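You operate a simulated robot arm through the tools that you are given. There is no shell and no other tool. Be economical: measure what you need, move in short steps, check, and stop when the job is done.

You run a simulated robot arm. Do the job below in one go: nothing can be reset, and whatever is moved stays where it is left.

Task
Move the brown lead to terminal 7 and clamp it.
Fine: red switch off first, on again last; the orange toggle may stay open; shut the new terminal's toggle; the unused terminal's toggle and the teal cover stay shut. Where these are worked on the way, their far stop is far enough and under half their travel is too little: red switch.
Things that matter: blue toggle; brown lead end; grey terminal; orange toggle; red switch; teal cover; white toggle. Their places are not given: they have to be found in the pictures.

It is judged by the outcome, as a careful person would: the job done as asked, and still so three seconds after it is handed in. It fails if anything else is knocked over, pushed out of place, dropped, spilled or broken. A push-on lid holds only when it is set on centred and level and pressed home; a screw cap is set on level and turned clockwise until tight.

Robot
A 7-joint arm with a two-finger parallel gripper, fixed in place. Base frame: the origin is at the foot of the arm, x ahead of it, y to its left, z up; the work surface is at about z = 850. Units: mm, degrees, N and s.
With the tool pointing down near the work surface it reaches from about 260 to 580 mm from the base axis. Its first joint turns from -166.0 to 166.0 degrees. Payload 3.4 kg.
Tool frame: the origin (TCP) lies between the finger pads and is the grasp point; the fingertips stand 30 mm ahead of it; z points along the fingers, y is the line along which they close. Largest opening 94 mm; finger width 28, thickness 10; the body of the gripper, 50 by 96 mm, starts 55 mm behind the TCP.
Orientation is told as [roll, pitch, yaw] about the base's x, y, z axes, in that order, counted from this pose: with the fingers straight down and closing along the base's y, the tool's x points along the base's -x, its y along +y and its z along -z.

Tools
- The arm moves only by the tool nudge_tool. Its argument "increments" is a list of rows, each an object of numbers (a shift or turn left out is 0, a gripper value left out holds the last): "x", "y", "z": the shift along the tool's x, y, z in units of 30 mm (1.0 is 30 mm); "ax", "ay", "az": the turn, a rotation vector about the tool's x, y, z in units of 4 degrees (1.0 is 4 degrees). In form: [{"x": .., "y": .., "z": .., "ax": .., "ay": .., "az": ..}, ...]. A call has 1 to 20 rows; each row shifts and turns the commanded pose from where the row before left it, along the tool's axes as they then stand. "claw" is the opening, from 0 (shut) to 1 (fully open), set as the call begins (left out, the last holds). A call with a number of a shift or a turn outside -1 to 1 is refused whole. A row lasts 0.2 s, in which the tool goes at most 50 mm and 8.6 degrees; a call with a longer step from one row to the next is refused whole, and so is a gripper value outside its range. A pose out of reach is approached as far as the arm can. The call stops where the force on the tool passes 40 N (or 10 N more than at its start, if that is more) or the arm is blocked; 0.2 s more then pass. Each finger travels about 72 mm/s and halts on what it meets, pressing with about 32 N; the grip force reading is that of the motor and also rises with nothing between the fingers. The clock runs only during rows and for 0.2 s after the last one: add rows that do not move to give the fingers time. It gives the time, the measured TCP pose, the force on the tool (base axes), the opening and the grip force at its end, in the units of the frame above (readings bear some noise), with the torque about the TCP (base axes, N m) and any sound that the robot's microphone picked up, and new pictures: "pictures" is both (left out), scene, wrist or none.
- Cameras (640 x 400 px; columns grow to the right, rows downward): "scene" is fixed at [401.1, 502.7, 1575.8]; the picture's right is [-0.96, 0.27, 0.00], its down [0.26, 0.94, -0.22] and it looks along [-0.06, -0.21, -0.98] (base axes); focal length 359 px, centre (320, 200). "wrist" rides on the gripper at [76, 14, -103] in the tool frame; the picture's right is [-0.18, 0.98, 0.00], its down [-0.75, -0.14, -0.64] and it looks along [-0.63, -0.12, 0.77] (tool axes); focal length 243 px, centre (320, 200).
- move_column(by): slides the trunk up (or, below 0, down) by that many mm; the arm rides with it, the base frame stays. It gives what a move gives, with no picture.
- locate(camera, pixels): for up to 12 pixels [column, row] of the newest picture of that camera ("zoom" is the newest enlarged one), the place [x, y, z] in the base frame of the surface seen there, good to about 2 mm. It takes no simulated time.
- enlarge(camera, box): a new picture of the part [left, top, right, bottom] of that camera's present view, enlarged. It takes no simulated time.
- close_job(): hands the job in; it is judged then, once.

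Go step by step. Measure first, check grasps and placings, and put right what went wrong. The budget is 80 turns and 200 pictures, counting those below and the enlarged ones. Unless the task says otherwise, let go and move clear before handing in, and close with one line.

The tools are called after "Call:" as a command line: name --argument value ..., lists and objects as JSON in quotes. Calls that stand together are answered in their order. nudge_tool: Moves the arm, as the interface text tells. Its arguments: {"type":"object","properties":{"increments":{"type":"array","items":{"type":"object","properties":{"x":{"type":"number"},"y":{"type":"number"},"z":{"type":"number"},"ax":{"type":"number"},"ay":{"type":"number"},"az":{"type":"number"}}}},"claw":{"type":"number"},"pictures":{"type":"string","enum":["both","scene","wrist","none"]}},"required":["increments"]} The other tools are called the same way: move_column (by) slides the trunk up or down; locate (camera, pixels) gives the place of the surface under pixels of a picture; enlarge (camera, box) takes an enlarged picture of a part of a camera's view; close_job () hands the job in.

At the start:

```text
t: 0.0
eef_pos: [230.8, 320.5, 1121.8]
tcp_rot: [0.0, 0.0, 0.0]
wrist_force: [0.7, -0.4, -0.2]
torque: [-0.03, -0.02, -0.05]
gripper_width: 94.1
grasp_force: 0.0
trunk travel left (down, up): [-325.0, 61.0]
```

scene: 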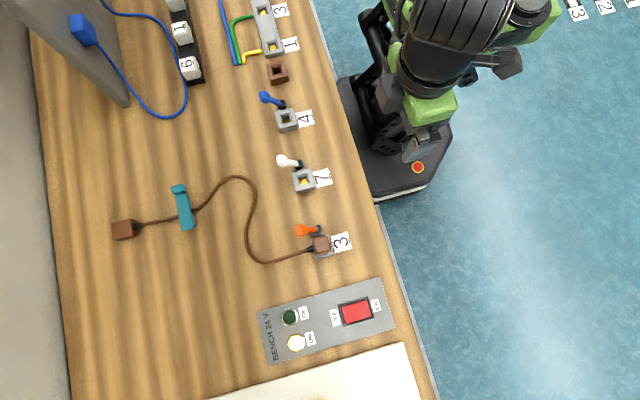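
wrist: 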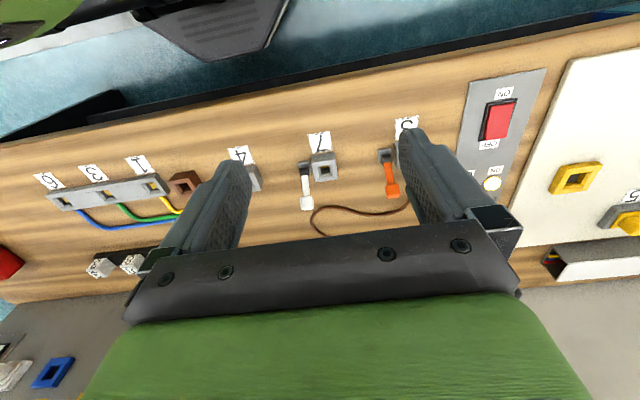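

The scene shows the terminals 4 (286,120), 7 (303,180), 3 (320,245) and the red switch (356,312). I'll enlarge these and measure.

Call:
enlarge --camera "scene" --box '[240, 140, 370, 270]'

Call:
enlarge --camera "scene" --box '[255, 270, 405, 370]'

Call:
locate --camera "scene" --pixels '[[303, 180], [296, 170], [320, 245], [317, 230], [300, 231], [282, 160], [286, 120], [356, 312], [342, 316], [370, 308], [295, 253], [280, 260]]'

```text
3.08 times, centred on (305, 205) of scene
```

zoom: 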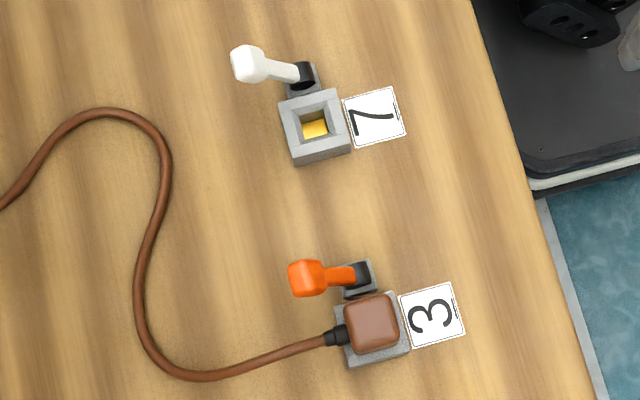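

```text
4.00 times, centred on (330, 320) of scene
```

zoom: 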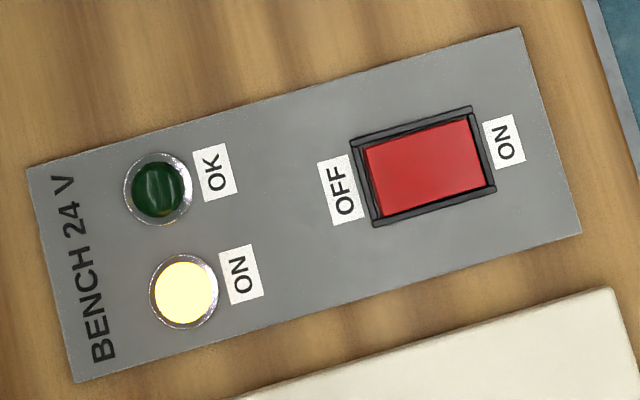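

```text
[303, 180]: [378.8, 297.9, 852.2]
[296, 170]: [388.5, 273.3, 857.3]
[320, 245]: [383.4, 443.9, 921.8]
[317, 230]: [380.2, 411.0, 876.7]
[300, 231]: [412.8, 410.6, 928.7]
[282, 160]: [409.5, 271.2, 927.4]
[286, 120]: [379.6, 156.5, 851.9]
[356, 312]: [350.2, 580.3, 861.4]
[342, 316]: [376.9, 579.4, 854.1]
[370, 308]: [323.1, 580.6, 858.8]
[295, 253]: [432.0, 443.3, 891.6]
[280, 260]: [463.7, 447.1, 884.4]
```

The toggle states and heights need finer measurement. I'll zoom in on terminals 4, 7 and 3 and probe their rims.

Call:
enlarge --camera "scene" --box '[250, 80, 330, 130]'

Call:
enlarge --camera "wrist" --box '[280, 110, 440, 240]'

Call:
enlarge --camera "scene" --box '[265, 145, 345, 195]'

Call:
locate --camera "zoom" --pixels '[[230, 240], [370, 220], [260, 350], [400, 330], [315, 285], [300, 150], [250, 135], [200, 125], [140, 120], [110, 110], [310, 180], [390, 290]]'

```text
8.00 times, centred on (290, 105) of scene
```

zoom: 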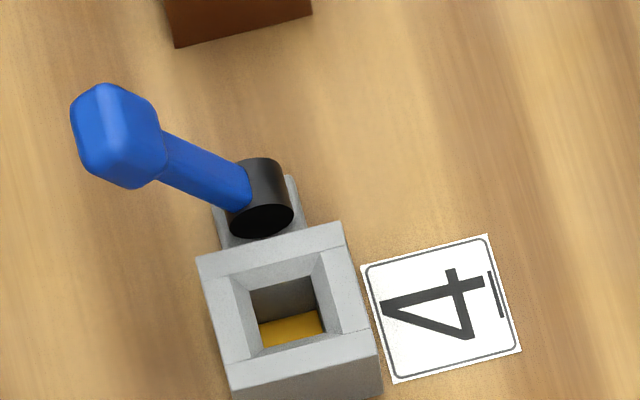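

```text
3.08 times, centred on (360, 175) of wrist
```

zoom: 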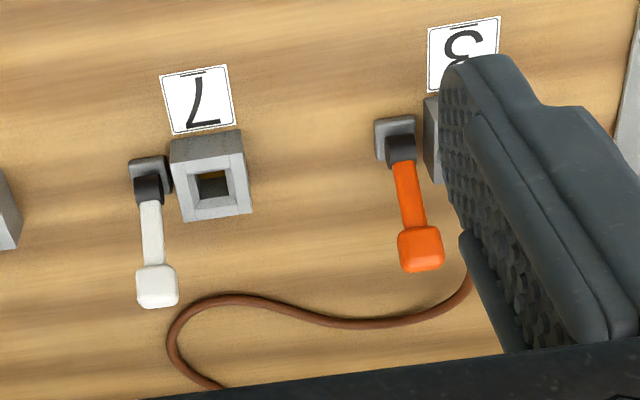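

```text
8.00 times, centred on (305, 170) of scene
```

zoom: 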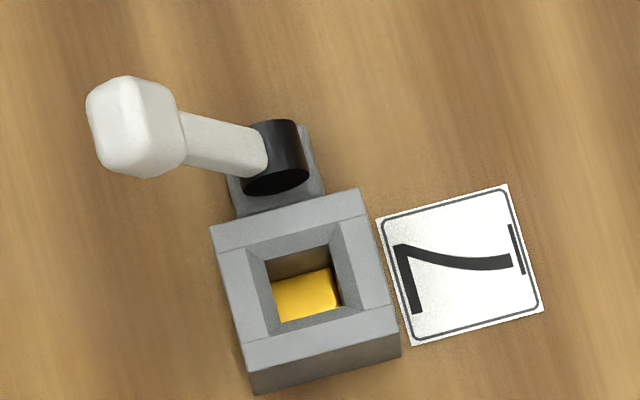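

```text
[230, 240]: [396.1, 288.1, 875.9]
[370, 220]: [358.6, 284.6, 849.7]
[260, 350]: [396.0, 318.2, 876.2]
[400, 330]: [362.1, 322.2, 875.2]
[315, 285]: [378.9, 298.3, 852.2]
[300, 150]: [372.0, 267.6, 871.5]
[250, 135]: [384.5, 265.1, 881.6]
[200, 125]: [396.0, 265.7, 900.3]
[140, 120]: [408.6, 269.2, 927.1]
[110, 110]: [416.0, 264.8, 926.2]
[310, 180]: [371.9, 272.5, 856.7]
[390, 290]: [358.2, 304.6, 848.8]
```

Call:
enlarge --camera "scene" --box '[285, 215, 365, 265]'

Call:
locate --camera "zoom" --pixels '[[75, 130], [110, 110], [150, 130], [200, 125], [225, 125], [280, 110], [240, 200], [320, 200], [245, 290], [340, 285], [285, 240], [190, 275]]'

Call:
locate --camera "scene" --pixels '[[262, 95], [266, 97], [270, 100], [275, 102], [282, 105], [277, 114], [291, 128], [180, 190], [184, 208], [187, 227], [124, 230], [232, 178]]'

```text
8.00 times, centred on (325, 240) of scene
```

zoom: 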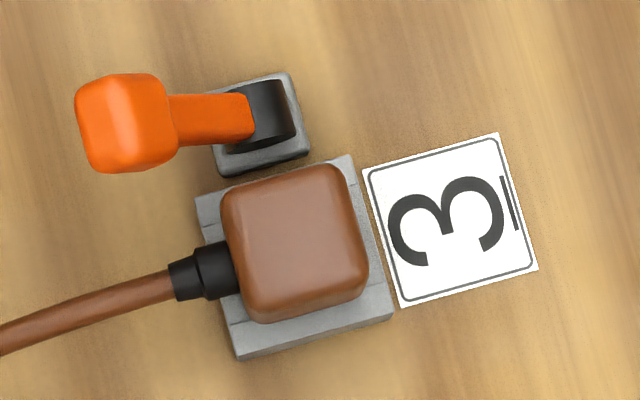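

```text
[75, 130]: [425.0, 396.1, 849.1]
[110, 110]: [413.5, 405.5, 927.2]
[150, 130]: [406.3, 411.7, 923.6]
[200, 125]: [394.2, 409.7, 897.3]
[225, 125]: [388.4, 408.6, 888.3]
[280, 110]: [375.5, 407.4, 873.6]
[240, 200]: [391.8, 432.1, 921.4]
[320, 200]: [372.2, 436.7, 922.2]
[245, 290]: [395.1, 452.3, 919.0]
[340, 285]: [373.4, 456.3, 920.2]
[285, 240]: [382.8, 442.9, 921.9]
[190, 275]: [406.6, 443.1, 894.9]
```

```text
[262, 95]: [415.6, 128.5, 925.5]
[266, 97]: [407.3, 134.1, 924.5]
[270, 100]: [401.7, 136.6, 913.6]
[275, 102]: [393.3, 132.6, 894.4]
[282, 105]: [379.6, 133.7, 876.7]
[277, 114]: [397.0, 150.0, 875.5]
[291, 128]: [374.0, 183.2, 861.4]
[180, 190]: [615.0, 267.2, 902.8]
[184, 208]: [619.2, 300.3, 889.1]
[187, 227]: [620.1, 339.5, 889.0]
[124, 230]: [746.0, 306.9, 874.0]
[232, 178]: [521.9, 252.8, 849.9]
```

All three toggles stand at the same angle (tips near x≈412, z≈927; pivots near x≈374, z≈870), so all are shut. Next I'll measure the rocker surface and the terminal 7 rim.

Call:
locate --camera "scene" --pixels '[[346, 314], [349, 313], [353, 312], [358, 311], [363, 309], [367, 308], [344, 315], [374, 306], [354, 303], [358, 322], [385, 320], [418, 167]]'

Call:
enlarge --camera "scene" --box '[265, 145, 345, 195]'

Call:
locate --camera "zoom" --pixels '[[215, 235], [355, 198], [390, 305], [250, 338], [290, 222], [232, 290], [320, 340], [370, 250], [262, 210], [240, 205], [320, 185], [275, 130]]'

```text
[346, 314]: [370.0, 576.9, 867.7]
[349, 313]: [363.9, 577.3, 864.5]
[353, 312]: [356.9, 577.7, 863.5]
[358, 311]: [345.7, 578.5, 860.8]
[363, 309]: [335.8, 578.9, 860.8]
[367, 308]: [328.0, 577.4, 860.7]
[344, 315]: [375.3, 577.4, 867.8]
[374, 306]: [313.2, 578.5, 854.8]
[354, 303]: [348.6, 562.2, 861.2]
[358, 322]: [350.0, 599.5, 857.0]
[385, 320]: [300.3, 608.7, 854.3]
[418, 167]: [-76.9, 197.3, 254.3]
```

```text
8.00 times, centred on (305, 170) of scene
```

zoom: 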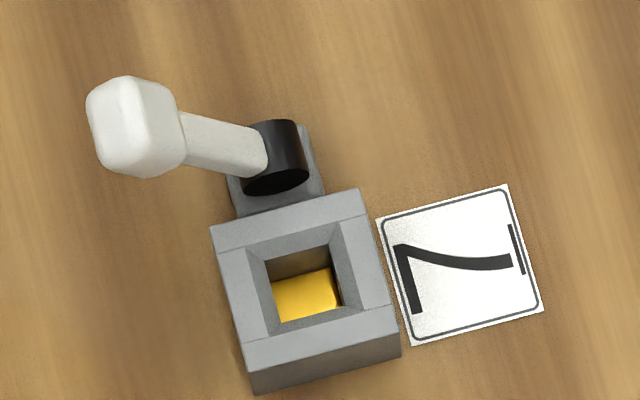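

```text
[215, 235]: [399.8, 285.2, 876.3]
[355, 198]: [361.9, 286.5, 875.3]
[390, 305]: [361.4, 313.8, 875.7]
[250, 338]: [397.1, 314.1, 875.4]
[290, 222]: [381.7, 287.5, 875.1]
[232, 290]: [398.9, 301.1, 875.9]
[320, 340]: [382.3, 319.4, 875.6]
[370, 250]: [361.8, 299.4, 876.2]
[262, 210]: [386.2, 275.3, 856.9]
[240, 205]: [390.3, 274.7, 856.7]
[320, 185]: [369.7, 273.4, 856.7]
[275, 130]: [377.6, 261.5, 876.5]
```

The rocker spans x 325–376, with the OFF end at x≈370 raised to z 868. Terminal 7's rim is centred near (380, 301, 876). I'll close the gripper and move above the switch to check reach.

Call:
nudge_tool --increments '[{"x": -0.5, "y": 0.96, "z": 0.3}, {"x": -0.5, "y": 0.96, "z": 0.3}, {"x": -0.5, "y": 0.96, "z": 0.3}, {"x": -0.5, "y": 0.96, "z": 0.3}, {"x": -0.5, "y": 0.96, "z": 0.3}, {"x": -0.5, "y": 0.96, "z": 0.3}, {"x": -0.5, "y": 0.96, "z": 0.3}, {"x": -0.5, "y": 0.96, "z": 0.3}, {"x": -0.5, "y": 0.96, "z": 0.3}, {}, {}]' --claw 0 --pictures "scene"

```text
t: 2.4
eef_pos: [321.3, 493.3, 1061.9]
tcp_rot: [0.0, 0.0, -0.1]
wrist_force: [0.7, -0.7, 0.1]
torque: [0.01, 0.02, -0.01]
gripper_width: 0.0
grasp_force: 32.2
out of reach, approached as far as the arm can: row 7, 8, 9
trunk travel left (down, up): [-325.0, 61.0]
```

scene: 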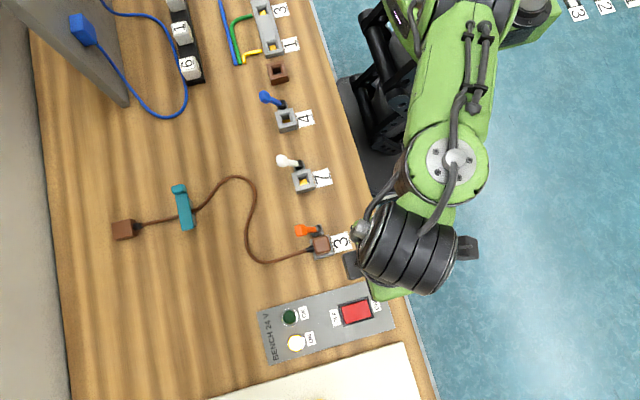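

Call:
enlarge --camera "scene" --box '[325, 290, 389, 330]'

Call:
locate --camera "zoom" --pixels '[[165, 235], [185, 235], [200, 235], [215, 235], [240, 230], [270, 225], [300, 215], [350, 205], [400, 190], [440, 180], [460, 175], [330, 110]]'

Call:
move_column --by -120

```text
10.00 times, centred on (357, 310) of scene
```

zoom: 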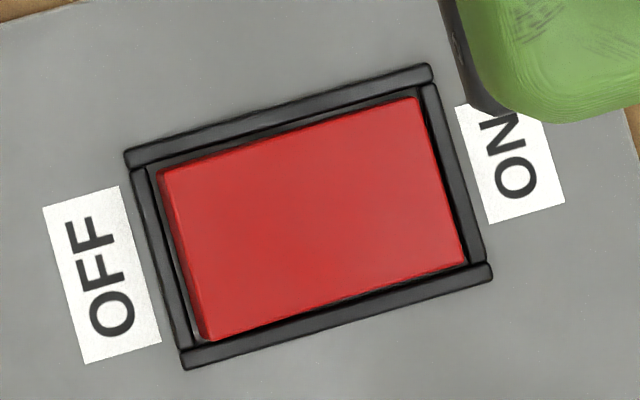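

```text
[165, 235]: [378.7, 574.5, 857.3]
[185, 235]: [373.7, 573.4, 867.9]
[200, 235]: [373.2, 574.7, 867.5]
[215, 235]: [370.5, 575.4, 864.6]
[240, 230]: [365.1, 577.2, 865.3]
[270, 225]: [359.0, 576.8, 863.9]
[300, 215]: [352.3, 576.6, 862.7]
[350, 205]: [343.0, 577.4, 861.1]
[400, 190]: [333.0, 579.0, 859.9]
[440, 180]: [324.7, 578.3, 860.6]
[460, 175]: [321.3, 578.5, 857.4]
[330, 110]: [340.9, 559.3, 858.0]
```

```text
t: 3.9
eef_pos: [321.5, 493.4, 941.9]
tcp_rot: [0.0, -0.1, 0.0]
wrist_force: [0.1, -0.1, -0.3]
torque: [-0.03, 0.02, -0.01]
gripper_width: 0.1
grasp_force: 31.6
trunk travel left (down, up): [-205.0, 181.0]
```

The switch end at x 366–373 is raised to z≈867, with the bezel at 857. Straight down runs out of reach, so I'll tilt the tool outward by about 36°.

Call:
nudge_tool --increments '[{"ax": -0.85, "ay": -0.53}, {"ax": -0.85, "ay": -0.53}, {"ax": -0.85, "ay": -0.53}, {"ax": -0.85, "ay": -0.53}, {"ax": -0.85, "ay": -0.53}, {"ax": -0.85, "ay": -0.53}, {"ax": -0.85, "ay": -0.53}, {"ax": -0.85, "ay": -0.53}, {"ax": -0.85, "ay": -0.53}, {}]' --pictures "wrist"

```text
t: 6.1
eef_pos: [320.8, 494.1, 942.1]
tcp_rot: [31.8, -18.2, -5.2]
wrist_force: [-0.2, -0.5, 0.3]
torque: [-0.03, -0.01, 0.0]
gripper_width: 0.3
grasp_force: 32.1
trunk travel left (down, up): [-205.0, 181.0]
```

wrist: 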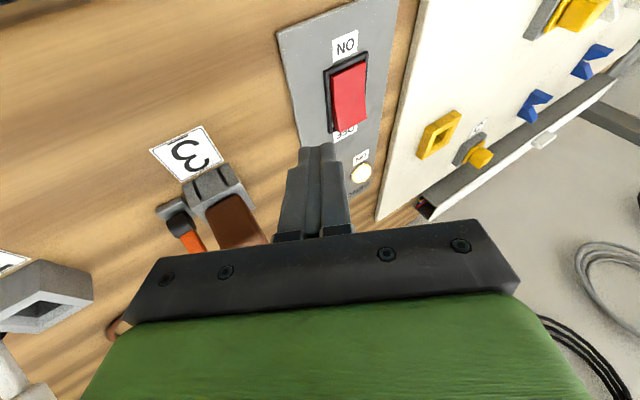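

Call:
nudge_tool --increments '[{"x": -0.391, "y": 0.639, "z": 0.709}, {"x": -0.391, "y": 0.639, "z": 0.709}, {"x": -0.391, "y": 0.639, "z": 0.709}, {}, {}]'

```text
t: 7.3
eef_pos: [370.4, 573.2, 929.4]
tcp_rot: [31.6, -18.1, -5.2]
wrist_force: [-0.5, 0.1, 0.4]
torque: [0.04, -0.03, 0.0]
gripper_width: 0.0
grasp_force: 31.9
trunk travel left (down, up): [-205.0, 181.0]
```

scene: 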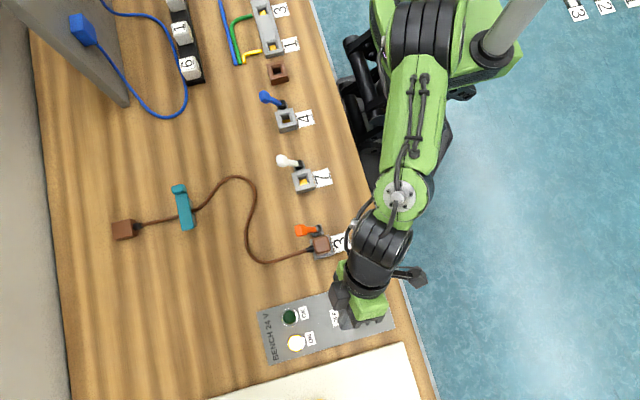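
wrist: 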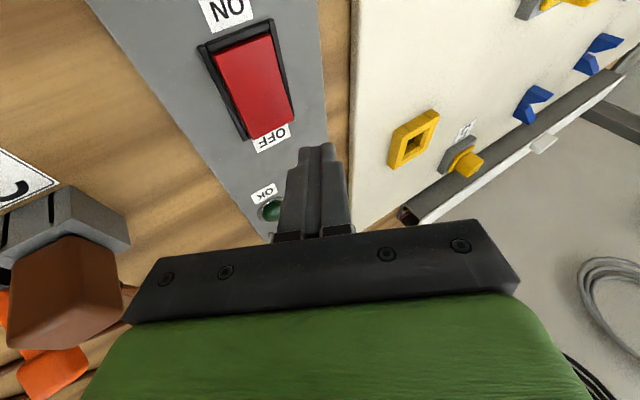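

Call:
nudge_tool --increments '[{"x": 0.104, "y": -0.166, "z": 0.27}, {"x": 0.104, "y": -0.166, "z": 0.27}, {"x": 0.104, "y": -0.166, "z": 0.27}, {"x": 0.052, "y": -0.083, "z": 0.135}, {"x": 0.03, "y": -0.05, "z": 0.08}, {}]'

```text
t: 8.7
eef_pos: [368.5, 573.4, 895.6]
tcp_rot: [32.1, -18.3, -5.3]
wrist_force: [0.2, -2.1, 15.0]
torque: [0.1, 0.04, 0.02]
gripper_width: 0.1
grasp_force: 32.1
trunk travel left (down, up): [-205.0, 181.0]
```

scene: 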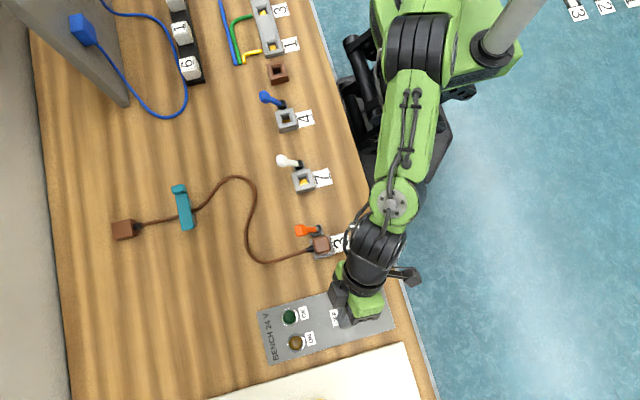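
wrist: 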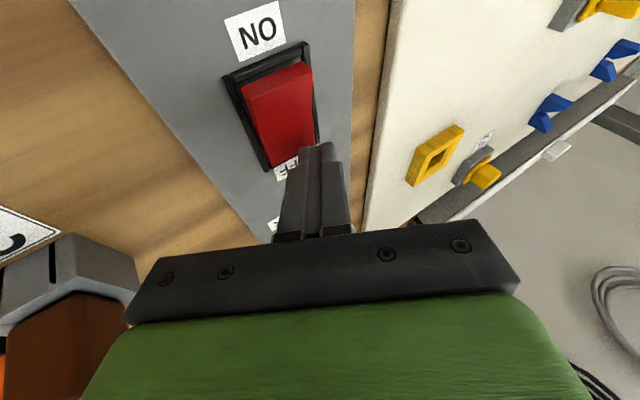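

The yellow lamp at (296,342) went dark, so the switch is off. Next I'll retract, re-orient to a roll-only tilt, and move to the +x side of the orange toggle, keeping high.

Call:
nudge_tool --increments '[{"x": -0.233, "y": 0.374, "z": -0.607}, {"x": -0.233, "y": 0.374, "z": -0.607}, {"x": -0.233, "y": 0.374, "z": -0.607}, {"x": -0.233, "y": 0.374, "z": -0.607}, {"x": -0.095, "y": -0.958, "z": -0.554}, {"x": -0.095, "y": -0.958, "z": -0.554}, {"x": -0.095, "y": -0.958, "z": -0.554}, {"ax": 0.34, "ay": 0.925, "az": 0.196}, {"ax": 0.34, "ay": 0.925, "az": 0.196}, {"ax": 0.34, "ay": 0.925, "az": 0.196}, {"ax": 0.34, "ay": 0.925, "az": 0.196}, {"ax": 0.34, "ay": 0.925, "az": 0.196}, {"x": -0.906, "y": -0.776, "z": -0.345}, {"x": -0.906, "y": -0.776, "z": -0.345}, {"x": -0.906, "y": -0.776, "z": -0.345}, {}]'

Call:
enlarge --camera "scene" --box '[255, 270, 405, 370]'

```text
t: 12.1
eef_pos: [450.3, 397.0, 981.8]
tcp_rot: [24.0, -0.1, 0.2]
wrist_force: [0.3, -0.6, 0.3]
torque: [0.02, 0.0, 0.0]
gripper_width: 0.0
grasp_force: 32.4
trunk travel left (down, up): [-205.0, 181.0]
```

scene: 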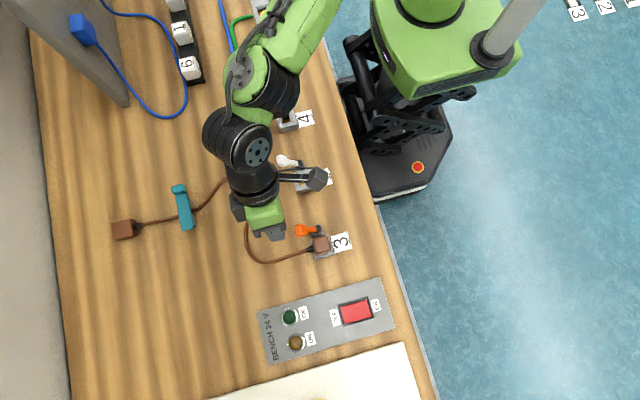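
wrist: 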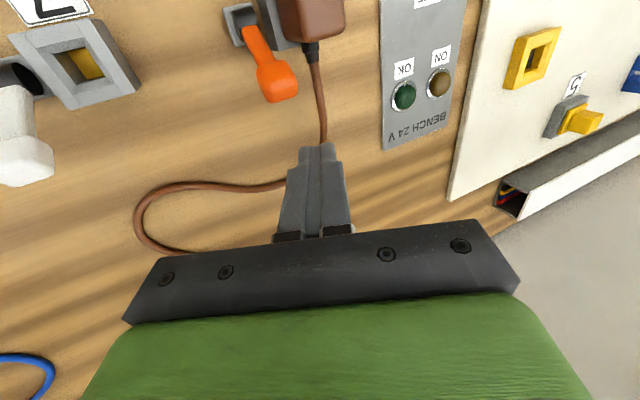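

```text
4.00 times, centred on (330, 320) of scene
```

zoom: 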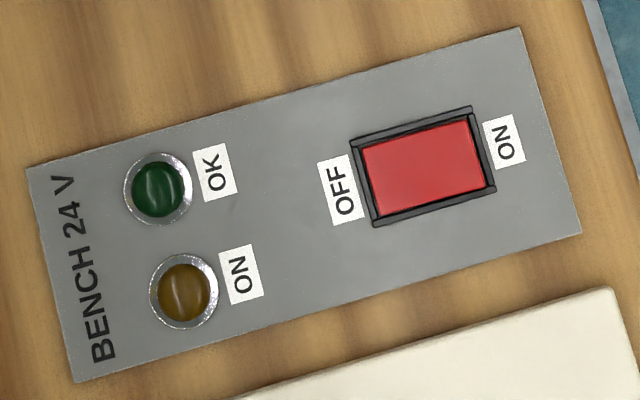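

The switch stays off with its lamp dark. Next I'll descend beside the orange knob and push it in −x.

Call:
nudge_tool --increments '[{"y": -0.21, "z": 0.472}, {"y": -0.21, "z": 0.472}, {"y": -0.21, "z": 0.472}, {}, {"x": 0.3}, {"x": 0.3}, {"x": 0.3}, {"x": 0.2}, {"x": 0.2}, {"x": 0.2}, {}]'

Call:
locate --camera "scene" --pixels '[[348, 314], [353, 312], [363, 309], [368, 308], [372, 307]]'

```text
t: 14.5
eef_pos: [406.1, 395.5, 934.0]
tcp_rot: [24.0, 0.1, 0.2]
wrist_force: [0.3, -1.5, 3.0]
torque: [-0.01, 0.06, 0.03]
gripper_width: 0.0
grasp_force: 31.5
trunk travel left (down, up): [-205.0, 181.0]
```

scene: 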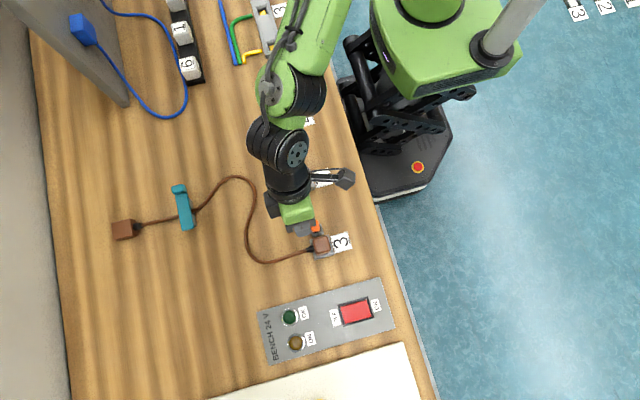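
wrist: 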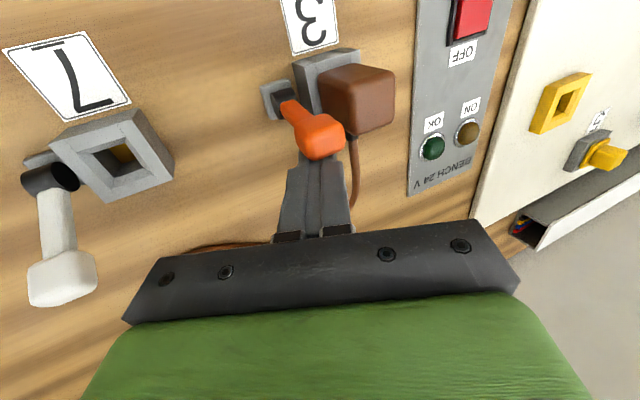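

```text
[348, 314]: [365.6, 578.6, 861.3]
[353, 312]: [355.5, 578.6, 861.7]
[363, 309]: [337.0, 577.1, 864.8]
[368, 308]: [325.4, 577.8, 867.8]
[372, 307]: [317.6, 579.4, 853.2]
```

The toggle moves easily with about 3 N of force. I'll keep pushing in −x.

Call:
nudge_tool --increments '[{"x": 0.2}, {"x": 0.2}, {"x": 0.2}, {"x": 0.2}, {"x": 0.2}, {"x": 0.15}, {}]'

```text
t: 16.1
eef_pos: [374.7, 396.0, 936.1]
tcp_rot: [24.2, -0.1, -0.1]
wrist_force: [14.6, 3.5, 3.0]
torque: [0.16, -0.3, -0.17]
gripper_width: 0.1
grasp_force: 32.2
trunk travel left (down, up): [-205.0, 181.0]
```

scene: 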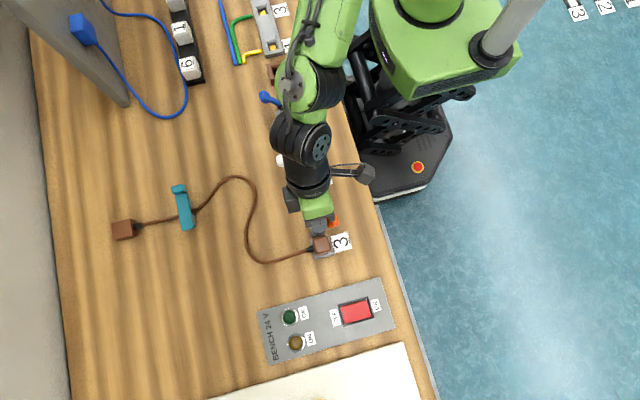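
wrist: 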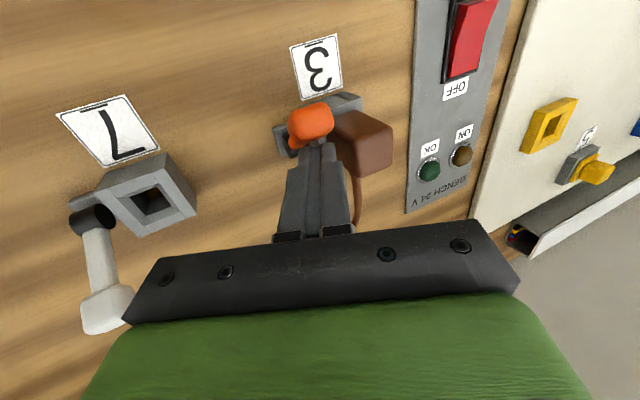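

It now resists at 14.6 N. I'll back off, rise, and look at its angle.

Call:
nudge_tool --increments '[{"x": -0.5}, {"y": 0.27, "z": -0.609}, {"y": 0.27, "z": -0.609}, {"y": 0.27, "z": -0.609}, {"x": -0.9}, {"x": -0.9}, {"x": -0.9}, {}]'

Call:
enlarge --camera "scene" --box '[285, 205, 365, 255]'

Call:
locate --camera "scene" --pixels '[[333, 221], [330, 222], [327, 224], [324, 226], [337, 219]]'

```text
t: 17.9
eef_pos: [467.4, 395.7, 995.1]
tcp_rot: [24.0, 0.1, 0.0]
wrist_force: [-0.3, 0.1, -0.8]
torque: [-0.02, -0.02, 0.03]
gripper_width: 0.0
grasp_force: 32.1
trunk travel left (down, up): [-205.0, 181.0]
```

scene: 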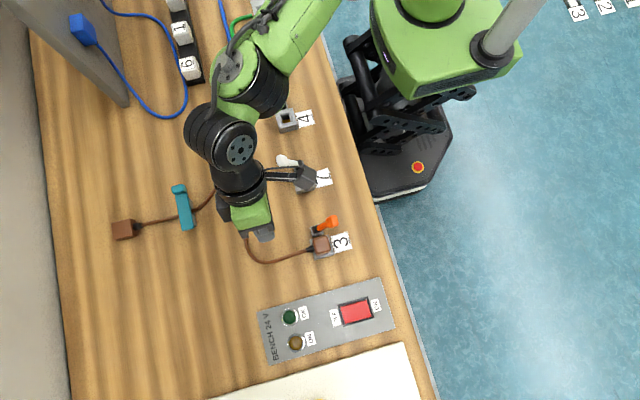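
wrist: 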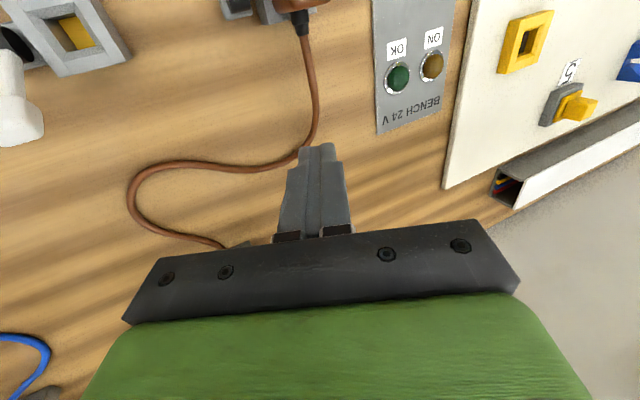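

```text
8.00 times, centred on (325, 230) of scene
```

zoom: 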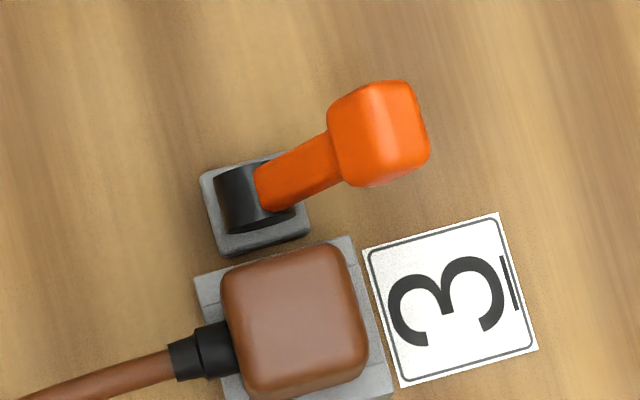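

```text
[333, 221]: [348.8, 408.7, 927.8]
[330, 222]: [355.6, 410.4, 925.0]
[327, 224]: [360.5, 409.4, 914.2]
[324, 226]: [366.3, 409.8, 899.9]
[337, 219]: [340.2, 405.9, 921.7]
```

The orange toggle is now open, leaning to −x with its tip at (345,408). I'll repeat this on the white toggle.

Call:
nudge_tool --increments '[{"x": 0.116, "y": -0.886, "z": -0.321}, {"x": 0.116, "y": -0.886, "z": -0.321}, {"x": 0.116, "y": -0.886, "z": -0.321}, {"x": 0.116, "y": -0.886, "z": -0.321}, {"x": 0.116, "y": -0.886, "z": -0.321}, {}, {"y": -0.226, "z": 0.508}, {"y": -0.226, "z": 0.508}, {"y": -0.226, "z": 0.508}, {"x": 0.25}, {"x": 0.25}, {"x": 0.25}, {"x": 0.25}, {"x": 0.25}, {"x": 0.25}, {"x": 0.25}, {"x": 0.25}, {"x": 0.25}, {"x": 0.25}]'

```text
t: 21.9
eef_pos: [375.7, 254.4, 934.5]
tcp_rot: [24.0, 0.0, 0.0]
wrist_force: [2.6, 0.7, 0.1]
torque: [0.0, -0.05, -0.06]
gripper_width: 0.0
grasp_force: 31.8
trunk travel left (down, up): [-205.0, 181.0]
```

scene: 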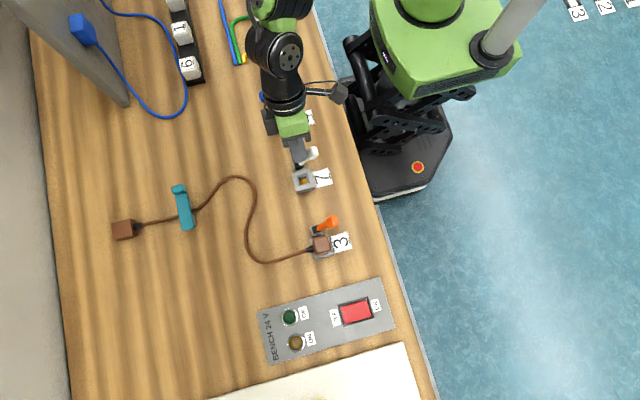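
wrist: 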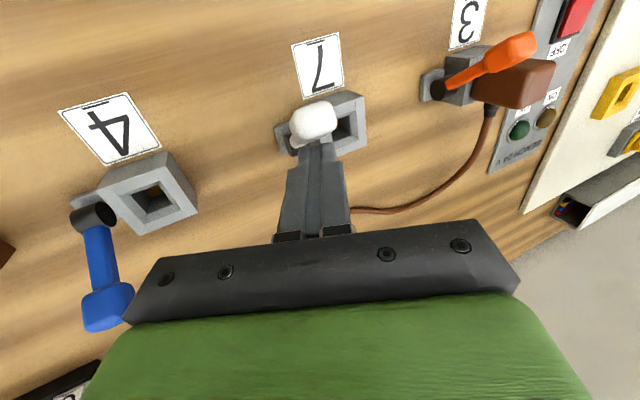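

Call:
nudge_tool --increments '[{"x": 0.15}, {"x": -0.5}, {"y": 0.27, "z": -0.609}, {"y": 0.27, "z": -0.609}, {"y": 0.27, "z": -0.609}, {"ax": 1}, {"ax": 1}, {"ax": 1}, {"ax": 1}, {"ax": 1}, {"ax": 1}, {"y": 0.9, "z": 0.095}, {"y": 0.9, "z": 0.095}, {"y": 0.9, "z": 0.095}, {"y": 0.9, "z": 0.095}, {"y": 0.9, "z": 0.095}, {"y": 0.9, "z": 0.095}, {"y": 0.9, "z": 0.095}, {}]'

Call:
enlarge --camera "wrist" --box '[160, 0, 480, 200]'

Call:
locate --camera "scene" --pixels '[[314, 153], [310, 154], [307, 156]]'

```text
t: 25.9
eef_pos: [383.1, 442.9, 974.5]
tcp_rot: [0.0, -0.1, 0.0]
wrist_force: [-0.5, 0.4, -0.6]
torque: [-0.05, 0.0, -0.02]
gripper_width: 0.0
grasp_force: 32.0
trunk travel left (down, up): [-205.0, 181.0]
```

scene: 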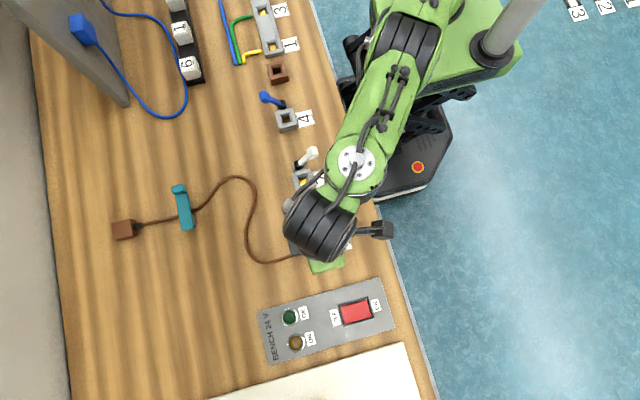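
wrist: 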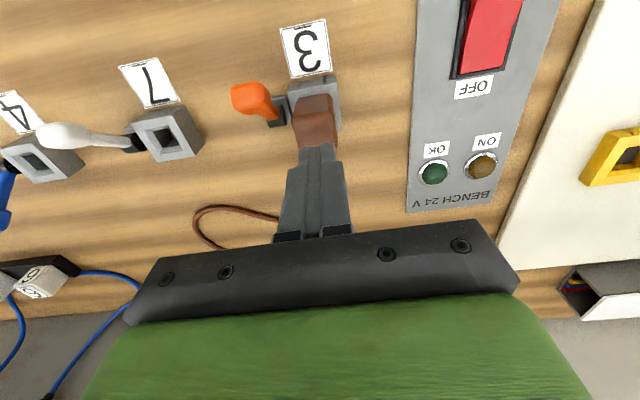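

```text
2.00 times, centred on (320, 100) of wrist
```

zoom: 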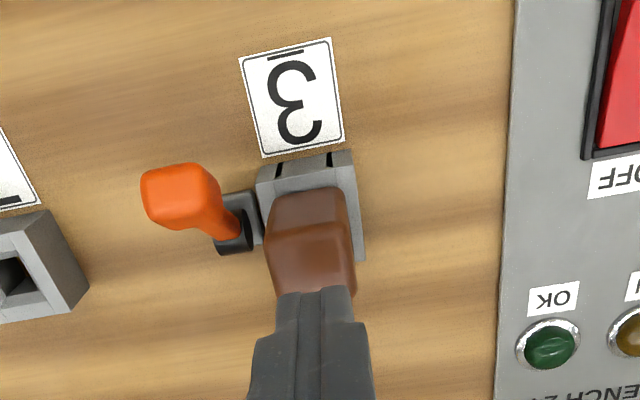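

```text
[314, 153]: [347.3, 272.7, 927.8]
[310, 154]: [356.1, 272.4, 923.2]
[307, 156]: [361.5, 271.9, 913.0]
```

White is open too. Reach is fine here, so I'll open the gripper to about 47 mm and descend around the lead block.

Call:
nudge_tool --increments '[{}, {}, {"z": 0.4}, {"z": 0.4}, {"z": 0.4}, {"z": 0.4}, {"z": 0.3}, {"z": 0.18}, {}]' --claw 0.5 --pictures "wrist"

```text
t: 27.9
eef_pos: [385.6, 444.4, 912.6]
tcp_rot: [-0.1, 0.0, 0.0]
wrist_force: [0.0, 0.9, 0.5]
torque: [0.02, -0.01, -0.02]
gripper_width: 46.6
grasp_force: 0.1
trunk travel left (down, up): [-205.0, 181.0]
```

wrist: 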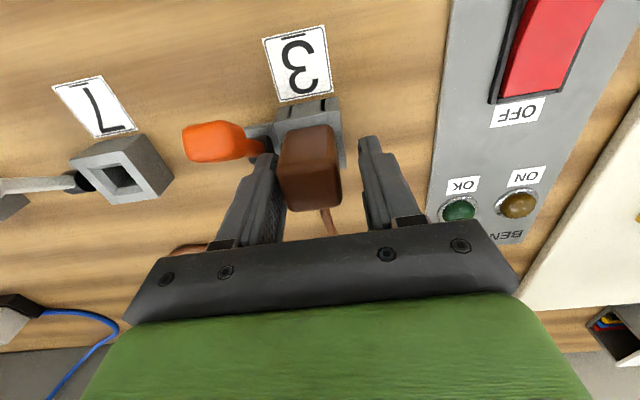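

Call:
locate --camera "wrist" --pixels '[[290, 165], [310, 165], [330, 165], [337, 180], [375, 190], [270, 190]]'

Call:
enlarge --camera "wrist" --box '[220, 90, 420, 250]'

```text
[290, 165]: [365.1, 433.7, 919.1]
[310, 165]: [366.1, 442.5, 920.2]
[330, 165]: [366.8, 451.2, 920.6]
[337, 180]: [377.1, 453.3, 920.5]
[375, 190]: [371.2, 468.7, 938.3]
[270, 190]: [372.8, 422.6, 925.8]
```

```text
2.50 times, centred on (320, 170) of wrist
```

zoom: 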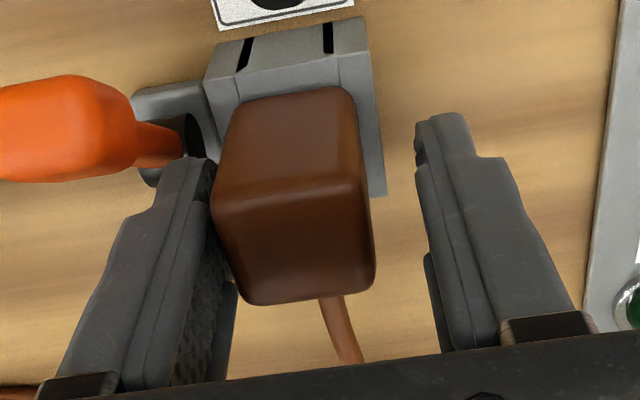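

The block is centred near y≈442 and the gripper at 444.4. I'll shift −2 mm and close.

Call:
nudge_tool --increments '[{"y": -0.07}, {}]' --pictures "none"

Call:
nudge_tool --increments '[{}, {}, {}]' --claw 0 --pictures "wrist"

```text
t: 28.5
eef_pos: [385.2, 441.8, 912.2]
tcp_rot: [0.0, 0.0, 0.1]
wrist_force: [0.3, 4.7, 0.2]
torque: [0.1, 0.0, -0.04]
gripper_width: 44.2
grasp_force: 0.0
trunk travel left (down, up): [-205.0, 181.0]
```

```text
t: 29.3
eef_pos: [385.5, 441.3, 912.1]
tcp_rot: [-0.1, 0.2, 0.0]
wrist_force: [0.5, -3.9, -1.7]
torque: [-0.09, 0.01, 0.06]
gripper_width: 33.2
grasp_force: 32.0
trunk travel left (down, up): [-205.0, 181.0]
```

wrist: 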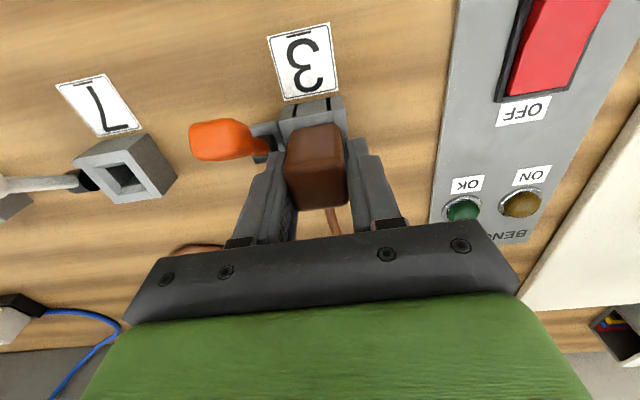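

The block is gripped at 33.2 mm. I'll lift slowly.

Call:
nudge_tool --increments '[{"z": -0.2}, {"z": -0.2}, {"z": -0.3}, {"z": -0.4}, {"z": -0.4}, {"z": -0.4}, {}]'

```text
t: 30.9
eef_pos: [384.9, 442.6, 970.3]
tcp_rot: [0.0, 0.0, 0.0]
wrist_force: [0.6, 0.2, 0.2]
torque: [-0.02, -0.01, 0.01]
gripper_width: 33.2
grasp_force: 31.4
trunk travel left (down, up): [-205.0, 181.0]
```

scene: 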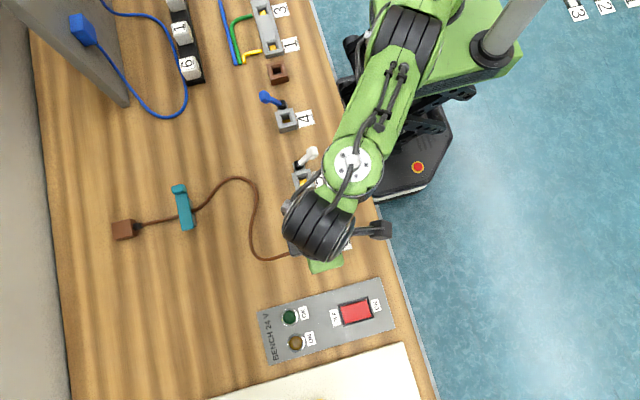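
wrist: 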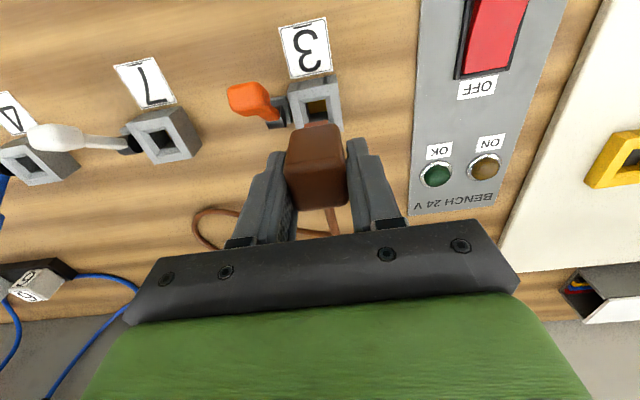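

The lead is out and held upright. I'll raise it a little more, carry it to y≈301 above terminal 7, then measure terminal 3's emptied socket for the exact offset.

Call:
nudge_tool --increments '[{"z": -0.6}, {"y": -0.5}, {"y": -0.8}, {"y": -0.8}, {"y": -0.8}, {"y": -0.8}, {"y": -0.6}, {"y": -0.42}, {}, {}]'

Call:
enlarge --camera "scene" --box '[285, 215, 365, 265]'

```text
t: 33.1
eef_pos: [385.4, 299.2, 987.5]
tcp_rot: [0.0, 0.0, 0.1]
wrist_force: [0.3, -0.3, -0.5]
torque: [0.01, 0.02, 0.03]
gripper_width: 33.5
grasp_force: 31.9
trunk travel left (down, up): [-205.0, 181.0]
```

scene: 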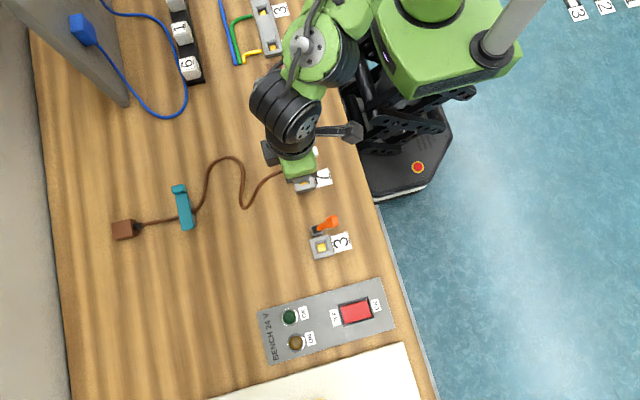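
wrist: 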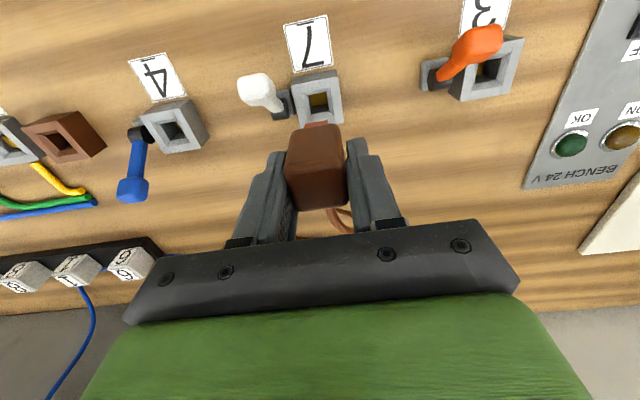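

```text
8.00 times, centred on (325, 240) of scene
```

zoom: 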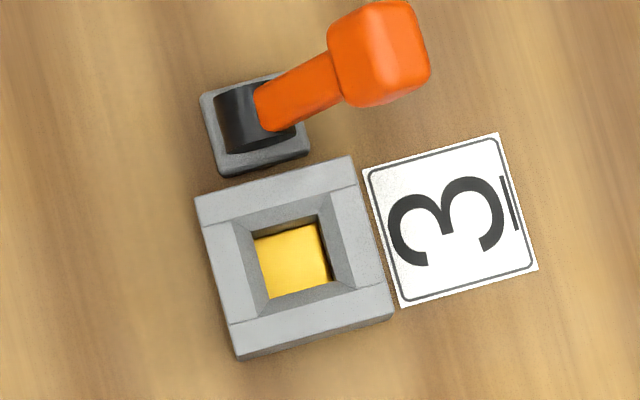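

Call:
locate --camera "zoom" --pixels '[[205, 211], [380, 281], [240, 314], [310, 316], [280, 198], [196, 203], [348, 160], [391, 311], [239, 355], [294, 257], [230, 140], [300, 130]]'

Call:
locate --camera "wrist" --pixels '[[294, 81], [337, 74], [299, 108], [340, 105], [492, 45], [520, 42], [461, 96], [506, 90], [300, 125], [339, 122], [318, 102], [488, 70]]'

Call:
enlarge --camera "wrist" --box '[240, 50, 400, 150]'

```text
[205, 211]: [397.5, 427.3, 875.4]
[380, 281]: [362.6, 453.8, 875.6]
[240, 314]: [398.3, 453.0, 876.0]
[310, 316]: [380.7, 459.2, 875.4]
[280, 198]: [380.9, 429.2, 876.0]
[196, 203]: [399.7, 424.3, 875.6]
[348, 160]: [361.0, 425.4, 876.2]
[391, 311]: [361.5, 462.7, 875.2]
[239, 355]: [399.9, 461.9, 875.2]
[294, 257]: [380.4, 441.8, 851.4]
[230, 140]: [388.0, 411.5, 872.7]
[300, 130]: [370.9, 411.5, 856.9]
```

```text
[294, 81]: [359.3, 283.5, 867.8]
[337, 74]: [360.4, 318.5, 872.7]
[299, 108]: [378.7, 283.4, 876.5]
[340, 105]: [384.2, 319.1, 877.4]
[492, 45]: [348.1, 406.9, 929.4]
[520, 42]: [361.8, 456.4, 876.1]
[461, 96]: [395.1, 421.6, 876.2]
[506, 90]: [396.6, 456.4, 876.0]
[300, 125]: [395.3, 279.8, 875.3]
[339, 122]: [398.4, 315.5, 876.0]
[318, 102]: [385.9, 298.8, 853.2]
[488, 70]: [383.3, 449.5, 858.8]
```

```text
4.00 times, centred on (320, 100) of wrist
```

zoom: 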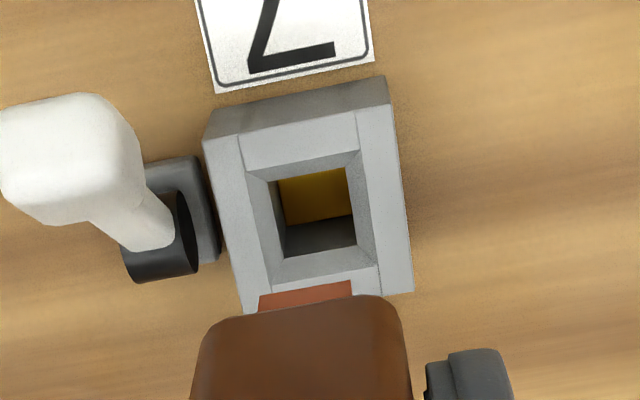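

Call:
locate --camera "zoom" --pixels '[[210, 145], [222, 200], [238, 270], [384, 110], [394, 170], [405, 250], [250, 180], [358, 155], [365, 210], [272, 275], [380, 262], [265, 240]]'

Call:
enlarge --camera "wrist" --box '[410, 20, 570, 120]'

Call:
locate --camera "zoom" --pixels '[[165, 250], [190, 305], [210, 320], [380, 285], [420, 170], [448, 85], [290, 305], [200, 290]]'

```text
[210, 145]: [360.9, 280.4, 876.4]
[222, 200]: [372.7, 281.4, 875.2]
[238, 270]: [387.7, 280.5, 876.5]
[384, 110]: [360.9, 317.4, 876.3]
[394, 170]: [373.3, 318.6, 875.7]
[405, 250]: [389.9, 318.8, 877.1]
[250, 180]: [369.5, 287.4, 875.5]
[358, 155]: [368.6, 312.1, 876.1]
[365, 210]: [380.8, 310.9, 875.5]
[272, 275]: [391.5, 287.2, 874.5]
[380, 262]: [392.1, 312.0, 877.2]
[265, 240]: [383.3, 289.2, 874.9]
```

```text
4.00 times, centred on (490, 70) of wrist
```

zoom: 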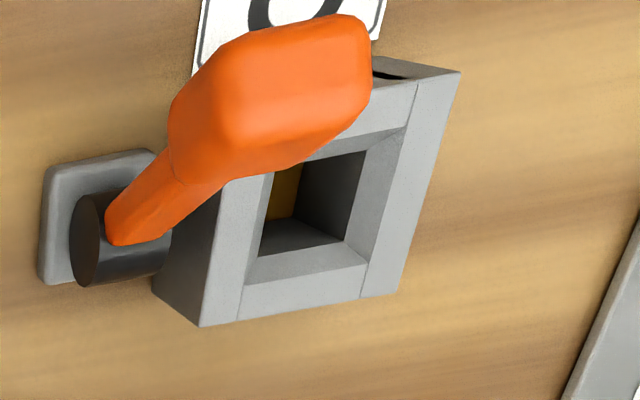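

```text
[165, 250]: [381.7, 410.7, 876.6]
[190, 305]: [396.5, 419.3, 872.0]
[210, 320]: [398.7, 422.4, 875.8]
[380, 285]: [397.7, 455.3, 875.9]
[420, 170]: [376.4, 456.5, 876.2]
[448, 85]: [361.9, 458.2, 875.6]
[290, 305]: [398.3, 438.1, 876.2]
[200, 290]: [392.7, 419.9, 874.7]
```

Both cameras give a terminal spacing of about 140.3 mm. The TCP at terminal 3 was y≈442.3, so the target is (385.4, 302). I'll shift and descend to just above the rim.

Call:
nudge_tool --increments '[{"y": 0.093}, {"z": 0.4}, {"z": 0.4}, {"z": 0.4}, {"z": 0.1}, {}, {}]'

Call:
enlarge --camera "wrist" --box '[240, 70, 400, 170]'

```text
t: 34.7
eef_pos: [386.1, 301.9, 948.8]
tcp_rot: [-0.1, 0.0, 0.1]
wrist_force: [-0.5, 0.1, 0.4]
torque: [-0.01, -0.01, -0.01]
gripper_width: 33.2
grasp_force: 32.4
trunk travel left (down, up): [-205.0, 181.0]
```

scene: 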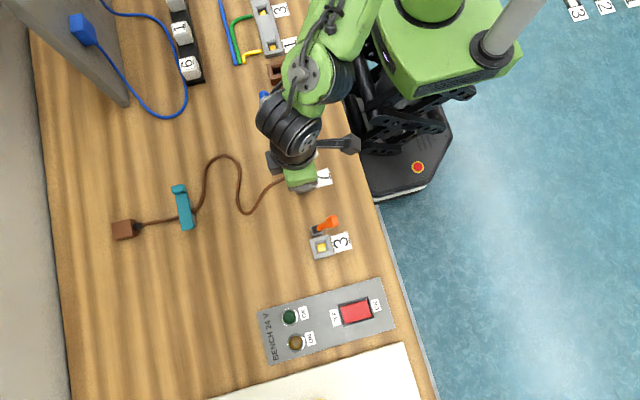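
wrist: 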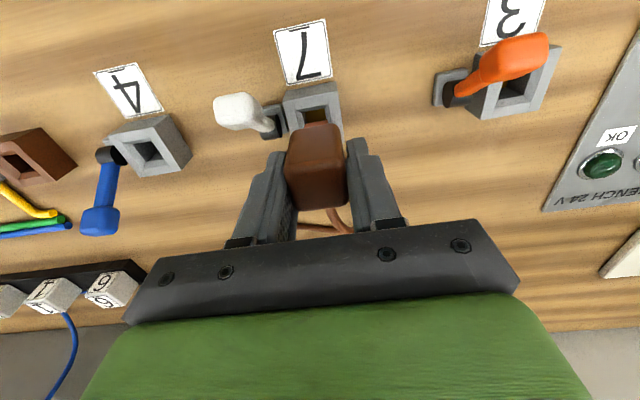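

```text
4.00 times, centred on (320, 120) of wrist
```

zoom: 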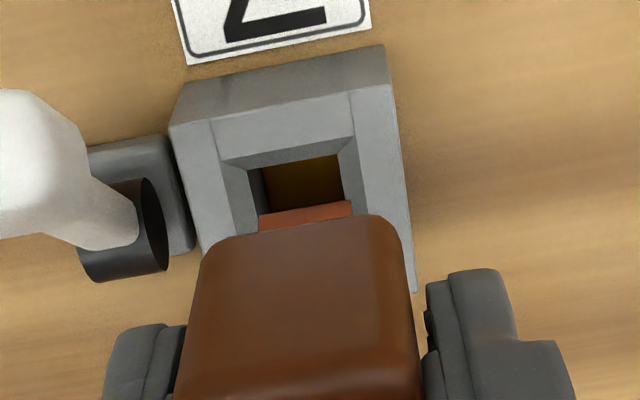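

The alignment looks good: the plug strip at zoom (258–352, 215) matches the hole. I'll lower it to the seated height.

Call:
nudge_tool --increments '[{"z": 0.3}, {"z": 0.2}, {"z": 0.2}, {"z": 0.15}, {"z": 0.15}, {"z": 0.1}, {"z": 0.1}, {}]'

```text
t: 36.5
eef_pos: [386.1, 302.2, 912.7]
tcp_rot: [0.0, 0.1, 0.1]
wrist_force: [-0.8, -9.2, 2.5]
torque: [-0.34, 0.04, 0.08]
gripper_width: 33.2
grasp_force: 32.2
trunk travel left (down, up): [-205.0, 181.0]
```

scene: 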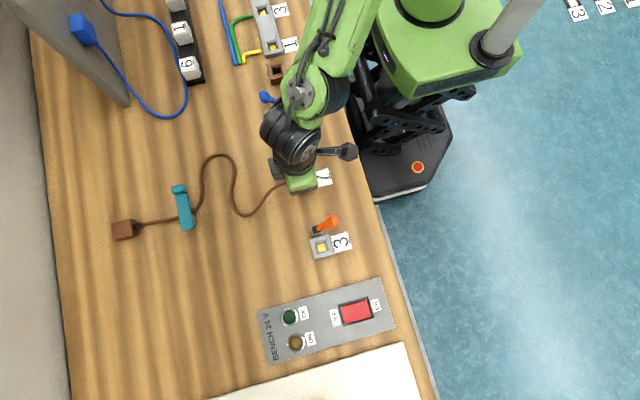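
wrist: 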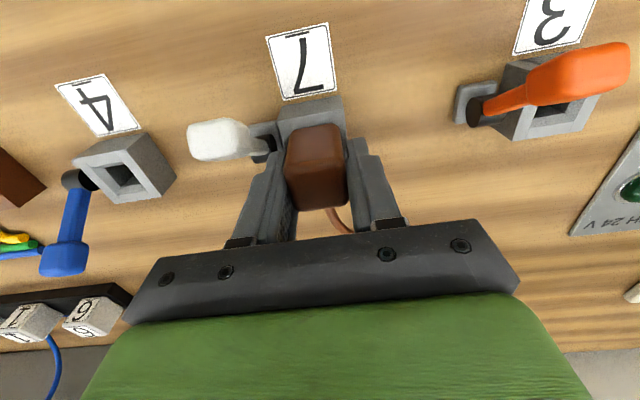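

It's inserted to the same height as before, with only a 9 N side bias. I'll relax by −1 mm in y and press 1.5 mm down to make sure it's seated.

Call:
nudge_tool --increments '[{"y": -0.035}, {"z": 0.05}, {}]' --pictures "none"

```text
t: 37.3
eef_pos: [385.5, 301.7, 910.7]
tcp_rot: [0.1, -0.1, 0.1]
wrist_force: [0.0, -5.0, 11.6]
torque: [-0.1, 0.13, 0.08]
gripper_width: 33.3
grasp_force: 32.1
trunk travel left (down, up): [-205.0, 181.0]
```

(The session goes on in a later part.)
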